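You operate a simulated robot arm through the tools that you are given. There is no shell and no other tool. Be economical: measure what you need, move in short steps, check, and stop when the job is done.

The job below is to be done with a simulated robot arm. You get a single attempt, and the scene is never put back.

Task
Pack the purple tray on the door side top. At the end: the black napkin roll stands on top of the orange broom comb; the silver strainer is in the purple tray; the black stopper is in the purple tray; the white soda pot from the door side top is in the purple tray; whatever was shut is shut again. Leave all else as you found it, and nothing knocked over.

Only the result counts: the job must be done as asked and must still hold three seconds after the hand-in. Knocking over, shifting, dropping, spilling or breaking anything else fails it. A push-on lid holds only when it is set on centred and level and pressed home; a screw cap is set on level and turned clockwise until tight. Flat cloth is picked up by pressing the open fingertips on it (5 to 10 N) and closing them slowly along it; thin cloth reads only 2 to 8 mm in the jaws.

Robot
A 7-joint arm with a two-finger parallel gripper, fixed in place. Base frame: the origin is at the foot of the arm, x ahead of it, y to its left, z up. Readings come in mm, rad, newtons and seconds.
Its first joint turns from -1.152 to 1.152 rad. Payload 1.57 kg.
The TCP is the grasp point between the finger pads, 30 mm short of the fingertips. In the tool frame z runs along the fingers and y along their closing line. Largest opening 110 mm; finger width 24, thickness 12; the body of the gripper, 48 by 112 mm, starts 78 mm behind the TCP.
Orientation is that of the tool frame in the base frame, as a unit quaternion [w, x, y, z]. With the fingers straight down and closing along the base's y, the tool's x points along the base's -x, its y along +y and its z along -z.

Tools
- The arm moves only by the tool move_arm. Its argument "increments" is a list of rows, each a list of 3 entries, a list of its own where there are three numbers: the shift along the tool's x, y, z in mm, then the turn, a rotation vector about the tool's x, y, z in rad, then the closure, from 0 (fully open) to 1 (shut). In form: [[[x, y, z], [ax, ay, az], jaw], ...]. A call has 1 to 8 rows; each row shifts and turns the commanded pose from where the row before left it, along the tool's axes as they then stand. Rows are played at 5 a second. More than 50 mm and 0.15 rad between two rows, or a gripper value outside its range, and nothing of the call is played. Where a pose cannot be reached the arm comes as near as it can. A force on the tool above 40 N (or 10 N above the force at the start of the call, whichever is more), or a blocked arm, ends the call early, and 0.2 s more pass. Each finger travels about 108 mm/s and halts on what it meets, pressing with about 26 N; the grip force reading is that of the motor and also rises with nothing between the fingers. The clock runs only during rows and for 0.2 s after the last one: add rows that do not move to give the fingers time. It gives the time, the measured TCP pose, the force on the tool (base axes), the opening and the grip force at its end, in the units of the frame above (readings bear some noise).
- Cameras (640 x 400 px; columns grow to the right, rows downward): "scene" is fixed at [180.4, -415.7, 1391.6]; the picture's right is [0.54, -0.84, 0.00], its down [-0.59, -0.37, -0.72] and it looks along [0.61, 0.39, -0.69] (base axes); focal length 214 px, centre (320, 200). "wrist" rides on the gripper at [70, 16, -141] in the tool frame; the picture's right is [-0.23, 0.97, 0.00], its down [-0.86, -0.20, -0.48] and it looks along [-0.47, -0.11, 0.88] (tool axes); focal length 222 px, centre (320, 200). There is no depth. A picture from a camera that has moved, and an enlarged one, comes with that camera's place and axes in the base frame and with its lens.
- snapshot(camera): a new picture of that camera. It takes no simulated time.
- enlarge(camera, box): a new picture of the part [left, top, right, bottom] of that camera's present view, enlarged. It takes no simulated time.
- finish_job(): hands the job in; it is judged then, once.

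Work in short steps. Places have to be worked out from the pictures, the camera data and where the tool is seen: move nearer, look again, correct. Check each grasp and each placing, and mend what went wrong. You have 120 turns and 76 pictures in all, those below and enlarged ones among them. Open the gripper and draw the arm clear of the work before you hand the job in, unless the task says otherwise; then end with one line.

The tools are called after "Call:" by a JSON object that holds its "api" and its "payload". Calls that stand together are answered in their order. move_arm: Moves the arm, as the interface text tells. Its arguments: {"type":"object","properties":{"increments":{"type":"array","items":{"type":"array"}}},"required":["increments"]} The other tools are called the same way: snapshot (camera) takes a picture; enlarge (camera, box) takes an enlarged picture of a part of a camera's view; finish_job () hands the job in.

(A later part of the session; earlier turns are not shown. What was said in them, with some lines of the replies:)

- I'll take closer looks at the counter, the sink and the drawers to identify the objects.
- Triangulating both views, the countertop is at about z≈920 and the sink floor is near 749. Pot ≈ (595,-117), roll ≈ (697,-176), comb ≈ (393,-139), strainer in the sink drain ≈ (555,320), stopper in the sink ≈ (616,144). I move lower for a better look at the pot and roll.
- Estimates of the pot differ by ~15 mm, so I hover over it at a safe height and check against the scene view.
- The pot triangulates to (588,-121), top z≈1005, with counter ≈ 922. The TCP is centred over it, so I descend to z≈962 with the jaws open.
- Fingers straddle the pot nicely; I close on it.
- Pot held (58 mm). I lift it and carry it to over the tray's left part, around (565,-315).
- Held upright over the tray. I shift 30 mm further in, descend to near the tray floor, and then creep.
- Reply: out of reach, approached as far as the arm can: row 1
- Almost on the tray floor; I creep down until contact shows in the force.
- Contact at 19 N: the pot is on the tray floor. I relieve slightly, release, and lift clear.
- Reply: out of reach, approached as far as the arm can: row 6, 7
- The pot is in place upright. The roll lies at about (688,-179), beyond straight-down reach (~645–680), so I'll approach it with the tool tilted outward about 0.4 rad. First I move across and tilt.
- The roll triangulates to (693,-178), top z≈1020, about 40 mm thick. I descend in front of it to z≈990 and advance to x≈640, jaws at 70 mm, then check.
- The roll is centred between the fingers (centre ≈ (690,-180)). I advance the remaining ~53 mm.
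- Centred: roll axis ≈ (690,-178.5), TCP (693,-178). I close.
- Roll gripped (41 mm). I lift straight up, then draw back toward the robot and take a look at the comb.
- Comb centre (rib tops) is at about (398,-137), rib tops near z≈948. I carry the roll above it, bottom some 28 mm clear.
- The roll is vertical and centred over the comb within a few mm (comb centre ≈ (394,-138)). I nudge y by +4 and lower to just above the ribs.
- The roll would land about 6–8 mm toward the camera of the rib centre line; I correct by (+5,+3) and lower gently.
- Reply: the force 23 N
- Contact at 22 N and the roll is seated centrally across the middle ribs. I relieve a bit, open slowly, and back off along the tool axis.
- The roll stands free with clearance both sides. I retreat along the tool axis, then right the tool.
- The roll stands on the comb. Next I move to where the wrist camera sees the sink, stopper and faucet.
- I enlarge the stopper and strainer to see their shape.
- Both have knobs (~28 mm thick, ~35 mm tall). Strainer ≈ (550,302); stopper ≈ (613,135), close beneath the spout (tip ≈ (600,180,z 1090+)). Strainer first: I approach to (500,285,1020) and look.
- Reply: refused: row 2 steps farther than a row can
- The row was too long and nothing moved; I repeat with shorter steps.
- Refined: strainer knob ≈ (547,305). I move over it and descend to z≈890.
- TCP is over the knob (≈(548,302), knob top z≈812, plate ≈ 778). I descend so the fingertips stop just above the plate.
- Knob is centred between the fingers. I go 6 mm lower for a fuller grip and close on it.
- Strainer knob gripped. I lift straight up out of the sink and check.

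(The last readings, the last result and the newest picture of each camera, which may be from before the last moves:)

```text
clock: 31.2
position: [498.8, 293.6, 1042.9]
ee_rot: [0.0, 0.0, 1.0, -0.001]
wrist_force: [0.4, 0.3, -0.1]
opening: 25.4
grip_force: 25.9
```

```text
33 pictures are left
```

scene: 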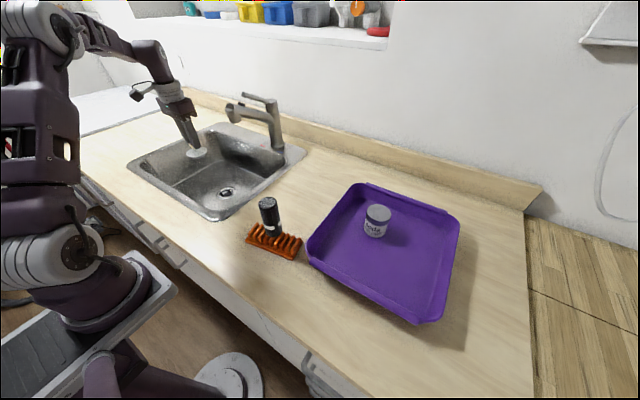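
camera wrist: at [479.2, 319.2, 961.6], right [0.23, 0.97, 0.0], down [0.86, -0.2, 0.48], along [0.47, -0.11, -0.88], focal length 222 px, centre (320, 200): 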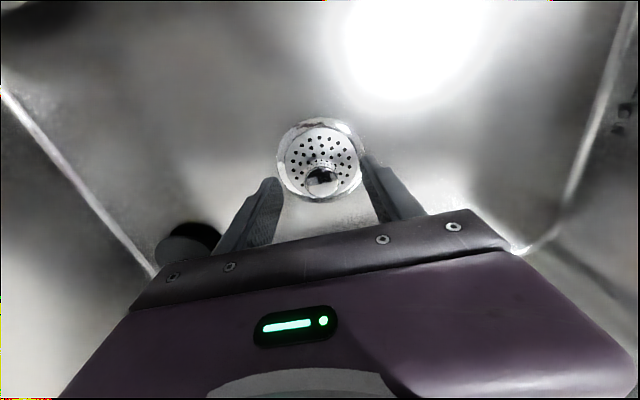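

Strainer is out of the drain. I carry it around in front of the spout, then behind the comb, towards the tray.

Call:
{"api": "move_arm", "payload": {"increments": [[[25, -40, -15], [0, 0, 0], 0.9], [[24, -40, -15], [0, 0, 0], 0.9], [[0, -45, -15], [0, 0, 0], 0.9], [[0, -45, -10], [0, 0, 0], 0.9], [[0, -45, 0], [0, 0, 0], 0.9], [[-10, -45, 0], [0, 0, 0], 0.9], [[-25, -40, 0], [0, 0, 0], 0.9], [[-30, -38, 0], [0, 0, 0], 0.9]]}}

Call:
{"api": "move_arm", "payload": {"increments": [[[-20, -44, 0], [0, 0, 0], 0.9], [[0, -45, 0], [0, 0, 0], 0.9], [[0, -45, 0], [0, 0, 0], 0.9], [[10, -45, 0], [0, 0, 0], 0.9], [[25, -40, 10], [0, 0, 0], 0.9], [[25, -40, 10], [0, 0, 0], 0.9], [[0, 0, 0], [0, 0, 0], 0.9]]}}

Call:
{"api": "snapshot", "payload": {"camera": "scene"}}

Call:
{"api": "snapshot", "payload": {"camera": "wrist"}}

```text
clock: 33.0
position: [517.3, -45.2, 1097.6]
ee_rot: [-0.001, 0.0, 1.0, 0.001]
wrist_force: [-0.4, -0.6, -1.5]
opening: 25.6
grip_force: 26.5
```

```text
clock: 34.6
position: [478.2, -305.1, 1075.6]
ee_rot: [0.0, -0.001, 1.0, 0.0]
wrist_force: [0.4, 0.0, -0.2]
opening: 25.6
grip_force: 26.7
```

```text
32 pictures are left
```

scene: 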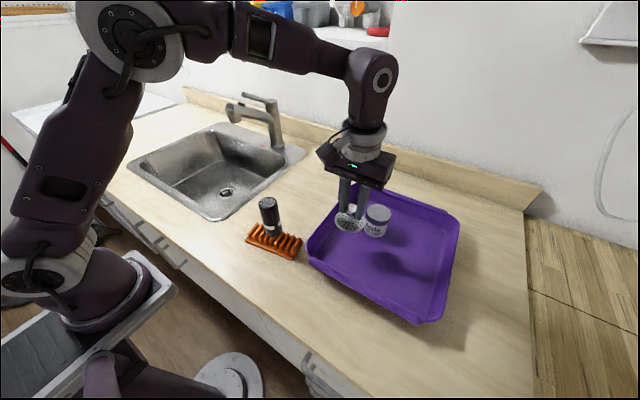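

```text
31 pictures are left
camera wrist: at [409.1, -289.1, 1218.8], right [0.23, 0.97, 0.0], down [0.86, -0.2, 0.48], along [0.47, -0.11, -0.88], focal length 222 px, centre (320, 200)
```

wrist: 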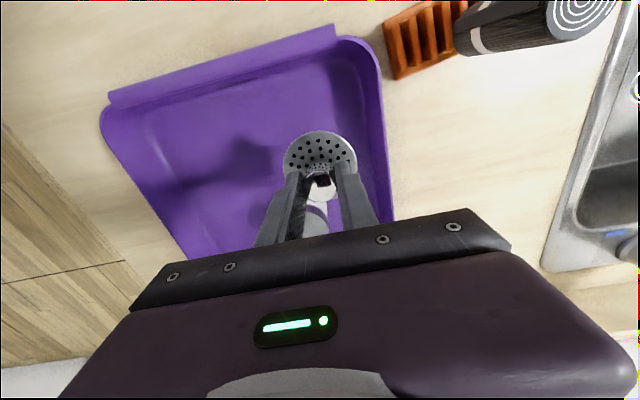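

Strainer hangs level. I place it in the tray's near-right area, (470,-420), away from the pot, leaving room for the stopper.

Call:
{"api": "move_arm", "payload": {"increments": [[[3, -40, 0], [0, 0, 0], 0.9], [[3, -40, 0], [0, 0, 0], 0.9], [[2, -35, 15], [0, 0, 0], 0.9], [[0, 0, 35], [0, 0, 0], 0.9], [[0, 0, 30], [0, 0, 0], 0.9], [[0, 0, 0], [0, 0, 0], 0.9]]}}

Call:
{"api": "enlarge", "payload": {"camera": "scene", "box": [300, 170, 470, 330]}}

```text
clock: 36.0
position: [469.0, -419.7, 999.4]
ee_rot: [0.001, 0.0, 1.0, 0.001]
wrist_force: [0.6, -0.1, 1.1]
opening: 25.5
grip_force: 25.8
```

```text
2.50 times, centred on (385, 250) of scene
camera zoom: at [180.4, -415.7, 1391.6], right [0.54, -0.84, 0.0], down [-0.59, -0.37, -0.72], along [0.61, 0.39, -0.69], focal length 536 px, centre (158, 75)
```

zoom: 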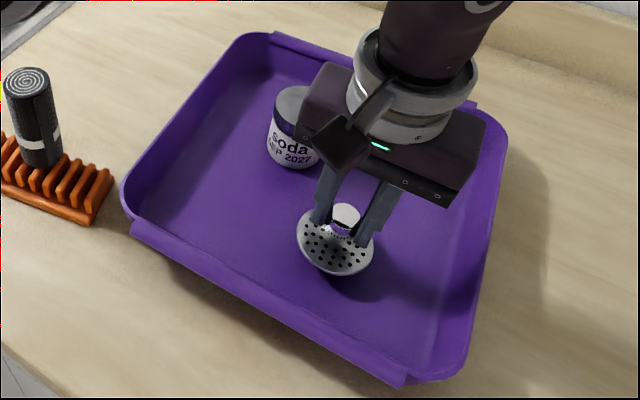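

I lower it further and creep for contact.

Call:
{"api": "move_arm", "payload": {"increments": [[[0, 0, 15], [0, 0, 0], 0.9], [[0, 0, 8], [0, 0, 0], 0.9], [[0, 0, 3], [0, 0, 0], 0.9], [[0, 0, 2], [0, 0, 0], 0.9], [[0, 0, 0], [0, 0, 0], 0.9]]}}

```text
clock: 36.9
position: [472.0, -418.9, 975.2]
ee_rot: [0.002, 0.0, 1.0, -0.003]
wrist_force: [-2.3, 1.8, 9.4]
opening: 25.6
grip_force: 26.3
stopped in row 4: the force on the tool passed its limit (the readings are from after the stop); the commanded pose is now the measured one
```

Contact at z≈975. I open and then lift away.

Call:
{"api": "move_arm", "payload": {"increments": [[[0, 0, 0], [0, 0, 0], 0.7], [[0, 0, 0], [0, 0, 0], 0.5], [[0, 0, 0], [0, 0, 0], 0.45], [[0, 0, 0], [0, 0, 0], 0.45], [[0, 0, -25], [0, 0, 0], 0.45], [[0, 0, -40], [0, 0, 0], 0.45], [[10, 10, -40], [0, 0, 0], 0.45], [[10, 20, -20], [0, 0, 0], 0.45]]}}

Call:
{"api": "enlarge", "payload": {"camera": "scene", "box": [300, 170, 470, 330]}}

```text
clock: 38.7
position: [449.8, -388.2, 1101.8]
ee_rot: [0.001, 0.0, 1.0, -0.002]
wrist_force: [-0.5, -0.7, 0.4]
opening: 60.5
grip_force: 0.0
```

```text
2.50 times, centred on (385, 250) of scene
camera zoom: at [180.4, -415.7, 1391.7], right [0.54, -0.84, 0.0], down [-0.59, -0.37, -0.72], along [0.61, 0.39, -0.69], focal length 536 px, centre (158, 75)
```

zoom: 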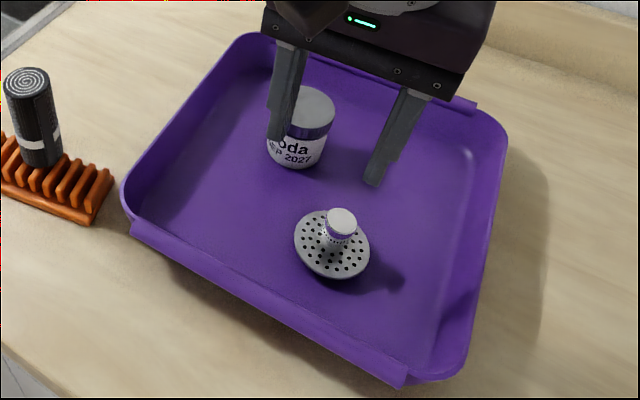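

Strainer sits in the tray. I go back toward the sink for the stopper, passing behind the roll.

Call:
{"api": "move_arm", "payload": {"increments": [[[-15, 40, 0], [0, 0, 0], 0.45], [[-15, 40, 0], [0, 0, 0], 0.45], [[-15, 40, 0], [0, 0, 0], 0.45], [[-15, 40, 0], [0, 0, 0], 0.45], [[0, 45, 0], [0, 0, 0], 0.45], [[0, 45, 0], [0, 0, 0], 0.45], [[0, 45, 0], [0, 0, 0], 0.45], [[10, 45, 0], [0, 0, 0], 0.45]]}}

Call:
{"api": "move_arm", "payload": {"increments": [[[20, 40, 0], [0, 0, 0], 0.45], [[20, 40, 0], [0, -0.11, 0], 0.45], [[0, 40, 0], [0, -0.11, 0], 0.45], [[0, 40, 0], [0, -0.11, 0], 0.45], [[0, 20, 0], [0, -0.11, 0], 0.45], [[0, 0, 0], [0, -0.11, 0], 0.45], [[0, 0, 0], [0, 0, 0], 0.45]]}}

Call:
{"api": "snapshot", "payload": {"camera": "wrist"}}

Call:
{"api": "snapshot", "payload": {"camera": "scene"}}

```text
clock: 40.5
position: [499.0, -47.1, 1097.4]
ee_rot: [0.0, -0.001, 1.0, -0.002]
wrist_force: [-0.2, 0.0, 1.4]
opening: 60.6
grip_force: 0.0
```

```text
clock: 42.1
position: [461.6, 132.3, 1096.7]
ee_rot: [0.273, -0.001, 0.962, -0.002]
wrist_force: [0.7, -0.1, -0.3]
opening: 60.6
grip_force: 0.0
```

```text
28 pictures are left
camera wrist: at [328.7, 147.9, 1180.6], right [0.19, 0.97, 0.12], down [0.48, -0.2, 0.86], along [0.86, -0.11, -0.5], focal length 222 px, centre (320, 200)
```

wrist: 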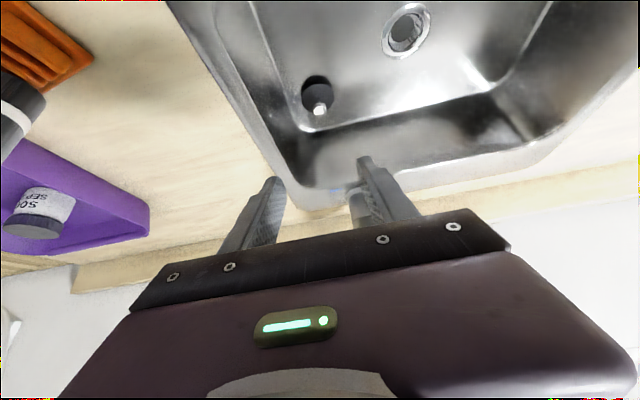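

```text
27 pictures are left
```

scene: 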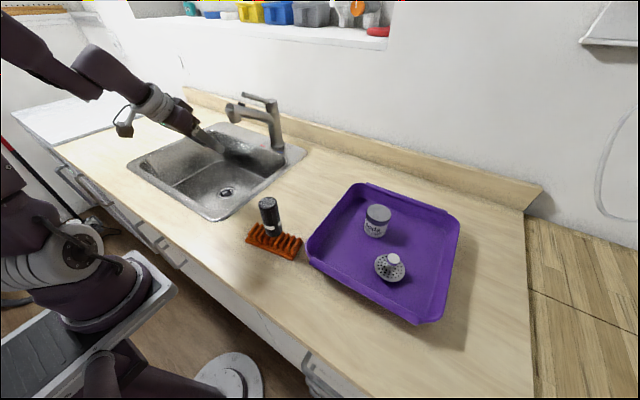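

Stopper knob ≈ (611,134). I descend along the tilted tool axis, clear in front of the spout, and look again.

Call:
{"api": "move_arm", "payload": {"increments": [[[6.2, 0.6, 37.6], [0, 0, 0], 0.45], [[6.2, 0.6, 37.6], [0, 0, 0], 0.45], [[6.2, 0.5, 37.6], [0, 0, 0], 0.45], [[0, 0, 40], [0, 0, 0], 0.45], [[0, 0, 40], [0, 0, 0], 0.45], [[0, 0, 0], [0, 0, 0], 0.45]]}}

Call:
{"api": "snapshot", "payload": {"camera": "wrist"}}

Call:
{"api": "enlarge", "payload": {"camera": "scene", "box": [170, 70, 310, 220]}}

```text
clock: 43.5
position: [545.8, 132.3, 920.1]
ee_rot: [0.273, -0.001, 0.962, -0.003]
wrist_force: [-0.2, -0.3, -0.8]
opening: 60.1
grip_force: 0.1
```

```text
26 pictures are left
camera wrist: at [414.0, 149.1, 1005.4], right [0.19, 0.97, 0.11], down [0.48, -0.2, 0.86], along [0.86, -0.11, -0.5], focal length 222 px, centre (320, 200)
```

wrist: 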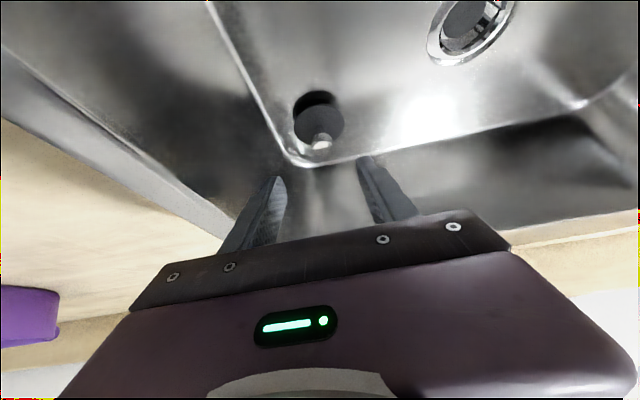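

```text
2.67 times, centred on (240, 145) of scene
camera zoom: at [180.4, -415.7, 1391.6], right [0.54, -0.84, 0.0], down [-0.59, -0.37, -0.72], along [0.61, 0.39, -0.69], focal length 572 px, centre (533, 347)
```

zoom: 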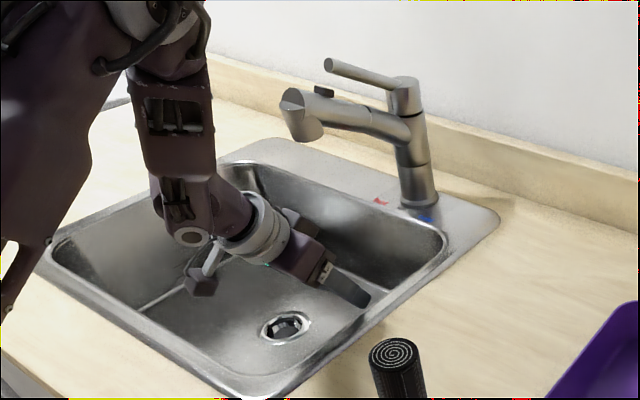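

Knob ≈ (609,134), top z≈810. I continue most of the way, then look again before final alignment.

Call:
{"api": "move_arm", "payload": {"increments": [[[3, 1, 37], [0, 0, 0], 0.45], [[3, 1, 37], [0, 0, 0], 0.45], [[0, 0, 0], [0, 0, 0], 0.45]]}}

Call:
{"api": "snapshot", "payload": {"camera": "wrist"}}

```text
clock: 44.3
position: [582.7, 134.1, 856.6]
ee_rot: [0.273, -0.001, 0.962, -0.002]
wrist_force: [0.5, -0.5, 0.0]
opening: 60.7
grip_force: 0.0
```

```text
24 pictures are left
camera wrist: at [448.6, 149.9, 940.9], right [0.19, 0.97, 0.11], down [0.48, -0.19, 0.86], along [0.86, -0.11, -0.5], focal length 222 px, centre (320, 200)
```

wrist: 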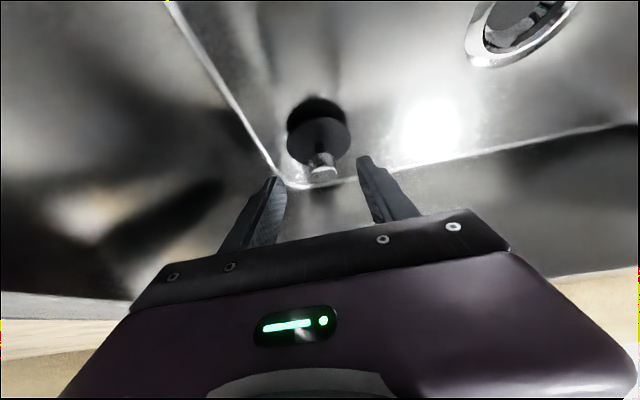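

I enlarge to judge knob height and any lean.

Call:
{"api": "enlarge", "payload": {"camera": "wrist", "box": [260, 80, 380, 200]}}

```text
3.33 times, centred on (320, 140) of wrist
camera zoom: at [448.6, 149.9, 940.9], right [0.19, 0.97, 0.11], down [0.48, -0.19, 0.86], along [0.86, -0.11, -0.5], focal length 740 px, centre (320, 400)
```

zoom: 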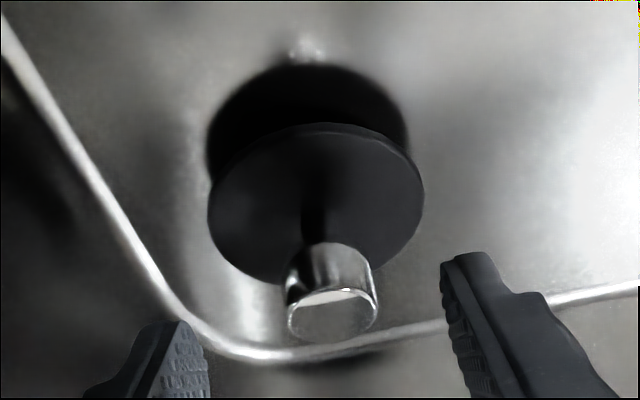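

The disc is level with the knob upright: knob top z≈822, disc ≈ 783, axis ≈ (608,136). I advance to TCP ≈ (601,136,824).

Call:
{"api": "move_arm", "payload": {"increments": [[[0.6, 1, 18], [0, 0, 0], 0.45], [[0.6, 0.5, 12], [0, 0, 0], 0.45], [[0, 0, 7], [0, 0, 0], 0.45], [[0, 0, 0], [0, 0, 0], 0.45]]}}

Call:
{"api": "enlarge", "payload": {"camera": "wrist", "box": [240, 100, 400, 220]}}

```text
clock: 45.3
position: [598.2, 136.0, 823.2]
ee_rot: [0.273, -0.001, 0.962, -0.003]
wrist_force: [-0.1, 0.1, 0.2]
opening: 60.5
grip_force: 0.1
```

```text
3.33 times, centred on (320, 160) of wrist
camera zoom: at [465.7, 151.3, 908.5], right [0.19, 0.97, 0.11], down [0.48, -0.19, 0.86], along [0.86, -0.11, -0.5], focal length 740 px, centre (320, 333)
```

zoom: 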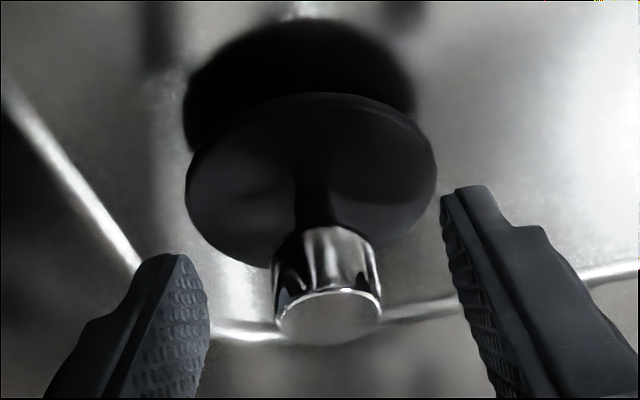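

The knob head is between the finger pads, well centred. I close.

Call:
{"api": "move_arm", "payload": {"increments": [[[-2, 0, 1], [0, 0, 0], 0.5], [[0, 0, 0], [0, 0, 0], 0.6], [[0, 0, 0], [0, 0, 0], 0.7], [[0, 0, 0], [0, 0, 0], 0.85], [[0, 0, 0], [0, 0, 0], 0.9], [[0, 0, 0], [0, 0, 0], 0.9]]}}

Call:
{"api": "enlarge", "payload": {"camera": "wrist", "box": [240, 100, 400, 220]}}

```text
clock: 46.7
position: [601.3, 135.5, 825.3]
ee_rot: [0.273, -0.001, 0.962, -0.003]
wrist_force: [0.1, -0.7, 2.0]
opening: 25.3
grip_force: 25.8
```

```text
3.33 times, centred on (320, 160) of wrist
camera zoom: at [468.2, 151.4, 909.1], right [0.19, 0.97, 0.11], down [0.48, -0.19, 0.86], along [0.86, -0.11, -0.5], focal length 740 px, centre (320, 333)
```

zoom: 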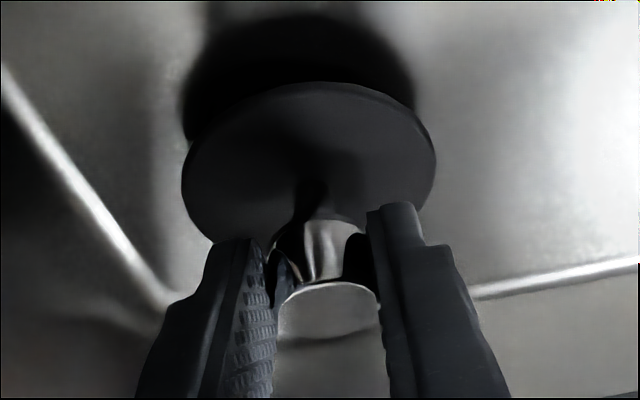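

Knob gripped (25 mm). I lift vertically 25 mm, then retreat along the tool axis, away from the spout.

Call:
{"api": "move_arm", "payload": {"increments": [[[-6.5, 0, -10.7], [0, 0, 0], 0.9], [[-6.5, 0, -10.7], [0, 0, 0], 0.9], [[0, 0, -35], [0, 0, 0], 0.9], [[0, 0, -42], [0, 0, 0], 0.9], [[0, 0, -42], [0, 0, 0], 0.9], [[0, 0, -42], [0, 0, 0], 0.9], [[0, 0, -42], [0, 0, 0], 0.9], [[0, 0, -42], [0, 0, 0], 0.9]]}}

Call:
{"api": "snapshot", "payload": {"camera": "scene"}}

```text
clock: 48.5
position: [472.8, 136.1, 1058.0]
ee_rot: [0.272, -0.001, 0.962, -0.003]
wrist_force: [-0.1, 0.1, 0.6]
opening: 25.7
grip_force: 26.0
```

```text
20 pictures are left
```

scene: 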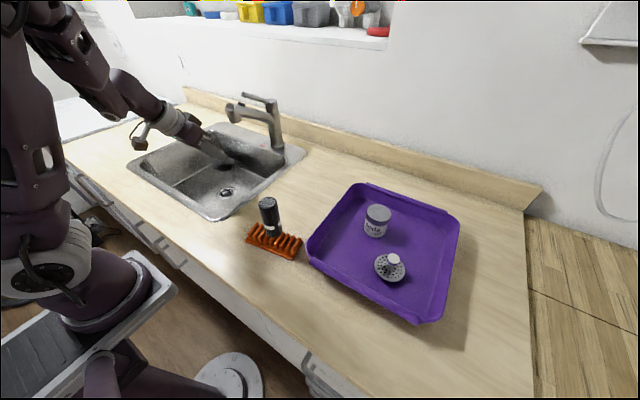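

I carry the stopper at the same tilt, higher and behind the roll, towards the tray.

Call:
{"api": "move_arm", "payload": {"increments": [[[-22, -30, -6], [0, 0, 0], 0.9], [[-22, -30, -6], [0, 0, 0], 0.9], [[-22, -30, -6], [0, 0, 0], 0.9], [[0, -46, 0], [0, 0, 0], 0.9], [[0, -46, 0], [0, 0, 0], 0.9], [[0, -46, 0], [0, 0, 0], 0.9], [[0, -46, 0], [0, 0, 0], 0.9], [[0, -46, 0], [0, 0, 0], 0.9]]}}

Call:
{"api": "snapshot", "payload": {"camera": "scene"}}

```text
clock: 50.3
position: [516.5, -183.1, 1111.8]
ee_rot: [0.273, 0.0, 0.962, -0.002]
wrist_force: [-0.5, -1.4, -0.3]
opening: 25.4
grip_force: 26.2
```

```text
19 pictures are left
```

scene: 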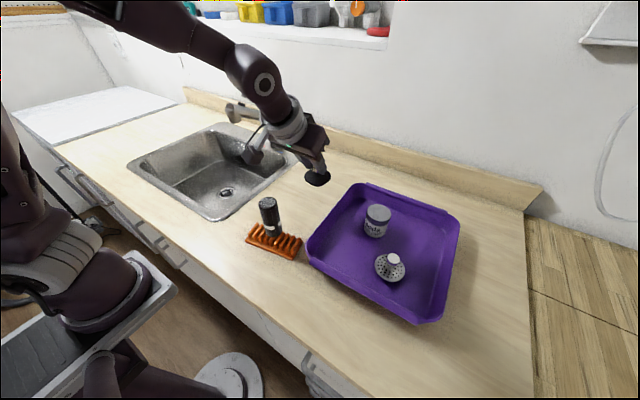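

I bring it over the placing spot (≈(475,-325)) and lower to about 15 mm above the tray floor after a check.

Call:
{"api": "move_arm", "payload": {"increments": [[[14.2, -46, -8.7], [0, 0, 0], 0.9], [[14.2, -46, -8.7], [0, 0, 0], 0.9], [[14.2, -48, -8.7], [0, 0, 0], 0.9], [[18.8, 0, 30.7], [0, 0, 0], 0.9], [[18.8, 0, 30.7], [0, 0, 0], 0.9], [[0, 0, 0], [0, 0, 0], 0.9]]}}

Call:
{"api": "enlarge", "payload": {"camera": "scene", "box": [300, 170, 470, 330]}}

```text
refused: row 3 steps farther than a row can; nothing moved
```

```text
2.50 times, centred on (385, 250) of scene
camera zoom: at [180.5, -415.7, 1391.6], right [0.54, -0.84, 0.0], down [-0.59, -0.37, -0.72], along [0.61, 0.39, -0.69], focal length 536 px, centre (158, 75)
```

zoom: 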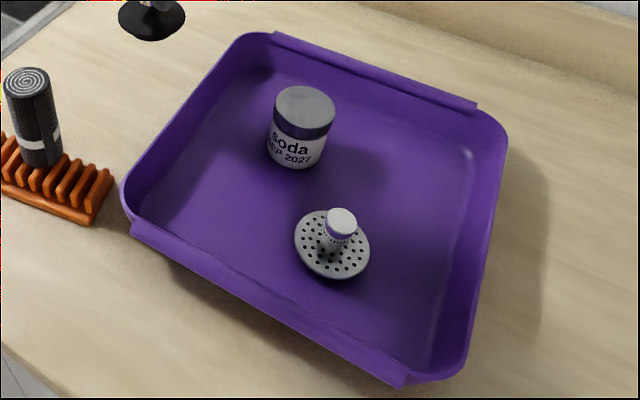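

A row was slightly too long; nothing moved. The view shows the intended spot is free; repeating with shorter rows.

Call:
{"api": "move_arm", "payload": {"increments": [[[11, -36, -6.5], [0, 0, 0], 0.9], [[11, -36, -6.5], [0, 0, 0], 0.9], [[10.6, -35, -6.5], [0, 0, 0], 0.9], [[10, -35, -6.5], [0, 0, 0], 0.9], [[18.8, 0, 30.7], [0, 0, 0], 0.9], [[18.8, 0, 30.7], [0, 0, 0], 0.9], [[0, 0, 0], [0, 0, 0], 0.9]]}}

Call:
{"api": "enlarge", "payload": {"camera": "scene", "box": [300, 170, 470, 330]}}

```text
clock: 51.9
position: [469.2, -326.2, 1039.0]
ee_rot: [0.272, -0.001, 0.962, -0.004]
wrist_force: [-0.2, -0.1, -0.6]
opening: 25.8
grip_force: 26.1
```

```text
2.50 times, centred on (385, 250) of scene
camera zoom: at [180.4, -415.7, 1391.6], right [0.54, -0.84, 0.0], down [-0.59, -0.37, -0.72], along [0.61, 0.39, -0.69], focal length 536 px, centre (158, 75)
```

zoom: 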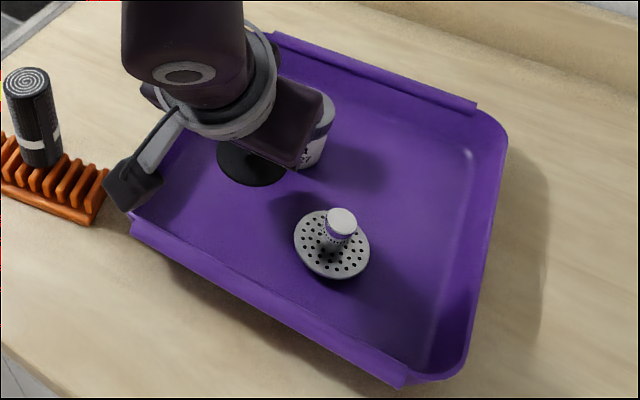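

Clear of pot and strainer. I lower 42 mm, then creep to contact.

Call:
{"api": "move_arm", "payload": {"increments": [[[11, 0, 18], [0, 0, 0], 0.9], [[11, 0, 18], [0, 0, 0], 0.9], [[2.6, 0, 4.3], [0, 0, 0], 0.9], [[1.6, 0, 2.6], [0, 0, 0], 0.9], [[1.6, 0, 2.6], [0, 0, 0], 0.9], [[1, 0, 1.7], [0, 0, 0], 0.9], [[0, 0, 0], [0, 0, 0], 0.9]]}}

Call:
{"api": "enlarge", "payload": {"camera": "scene", "box": [300, 170, 470, 330]}}

```text
clock: 53.3
position: [470.2, -327.1, 988.7]
ee_rot: [0.274, -0.002, 0.962, -0.004]
wrist_force: [-5.6, 2.8, 12.2]
opening: 25.8
grip_force: 25.8
stopped in row 6: the force on the tool passed its limit (the readings are from after the stop); the commanded pose is now the measured one
```

```text
2.50 times, centred on (385, 250) of scene
camera zoom: at [180.1, -415.5, 1391.8], right [0.54, -0.84, 0.0], down [-0.59, -0.37, -0.72], along [0.61, 0.39, -0.69], focal length 536 px, centre (158, 75)
```

zoom: 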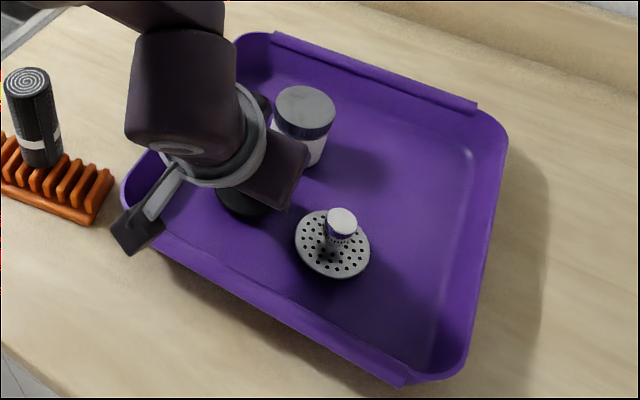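

Contact on the tray floor at z≈989. I release and back off along the tool axis.

Call:
{"api": "move_arm", "payload": {"increments": [[[0, 0, 0], [0, 0, 0], 0.72], [[0, 0, 0], [0, 0, 0], 0.55], [[0, 0, 0], [0, 0, 0], 0.5], [[0, 0, 0], [0, 0, 0], 0.5], [[0, 0, -30], [0, 0, 0], 0.5], [[0, 0, -45], [0, 0, 0], 0.5], [[0, 0, -45], [0, 0, 0], 0.5], [[0, 0, -40], [0, 0.1, 0], 0.5]]}}

Call:
{"api": "snapshot", "payload": {"camera": "wrist"}}

Call:
{"api": "enlarge", "payload": {"camera": "scene", "box": [300, 170, 470, 330]}}

```text
clock: 55.1
position: [384.8, -324.7, 1124.3]
ee_rot: [0.226, -0.001, 0.974, -0.005]
wrist_force: [0.3, -1.4, -0.1]
opening: 54.8
grip_force: 0.0
```

```text
15 pictures are left
camera wrist: at [261.3, -308.7, 1220.9], right [0.2, 0.97, 0.09], down [0.56, -0.19, 0.81], along [0.8, -0.11, -0.58], focal length 222 px, centre (320, 200)
```

wrist: 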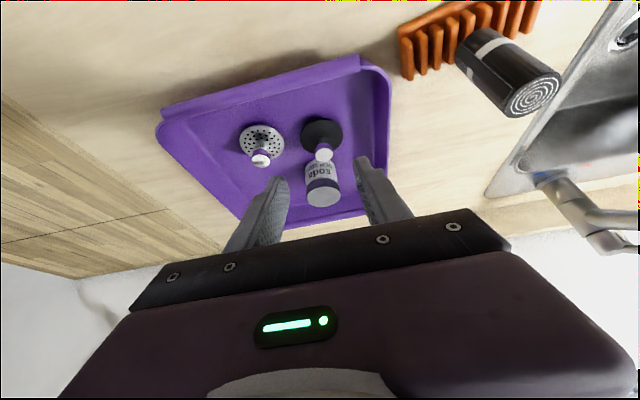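

```text
2.50 times, centred on (385, 250) of scene
camera zoom: at [180.4, -415.7, 1391.7], right [0.54, -0.84, 0.0], down [-0.59, -0.37, -0.72], along [0.61, 0.39, -0.69], focal length 536 px, centre (158, 75)
```

zoom: 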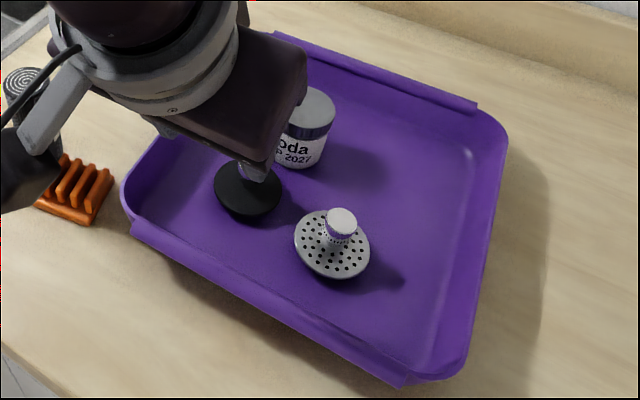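

All three items are in the tray. I draw the arm up and clear and open the gripper.

Call:
{"api": "move_arm", "payload": {"increments": [[[-15, 0, -35], [0, 0.12, 0], 0.4], [[-12, 0, -38], [0, 0.12, 0], 0.2], [[-6, 0, -40], [0, 0.12, 0], 0], [[0, 0, -20], [0, 0.08, 0], 0], [[0, 0, 0], [0, 0, 0], 0]]}}

Call:
{"api": "snapshot", "payload": {"camera": "scene"}}

Call:
{"api": "enlarge", "payload": {"camera": "scene", "box": [230, 170, 470, 330]}}

```text
clock: 56.3
position: [377.6, -322.4, 1259.5]
ee_rot: [0.008, 0.002, 1.0, -0.005]
wrist_force: [-0.3, -0.4, -0.3]
opening: 110.1
grip_force: 0.2
```

```text
13 pictures are left
```

scene: 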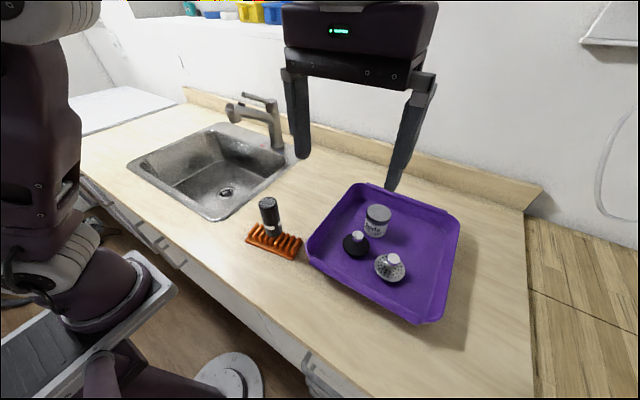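

```text
2.50 times, centred on (350, 250) of scene
camera zoom: at [180.4, -415.7, 1391.6], right [0.54, -0.84, 0.0], down [-0.59, -0.37, -0.72], along [0.61, 0.39, -0.69], focal length 536 px, centre (245, 75)
```

zoom: 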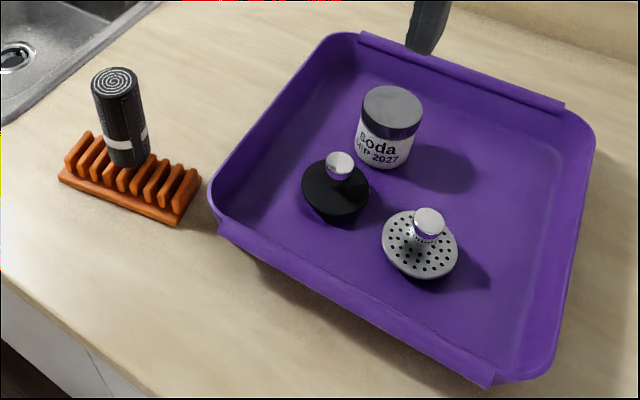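

Everything is where it should be: the roll stands on the comb, the pot, stopper and strainer are in the tray, and the arm is clear. I hand in.

Call:
{"api": "finish_job", "payload": {}}

```text
The job is handed in.
```

The job is handed in: the black napkin roll stands on the orange broom comb, and the soda pot, strainer and stopper are in the purple tray. Nothing shut was opened, and nothing else looked moved or knocked over in the last pictures.
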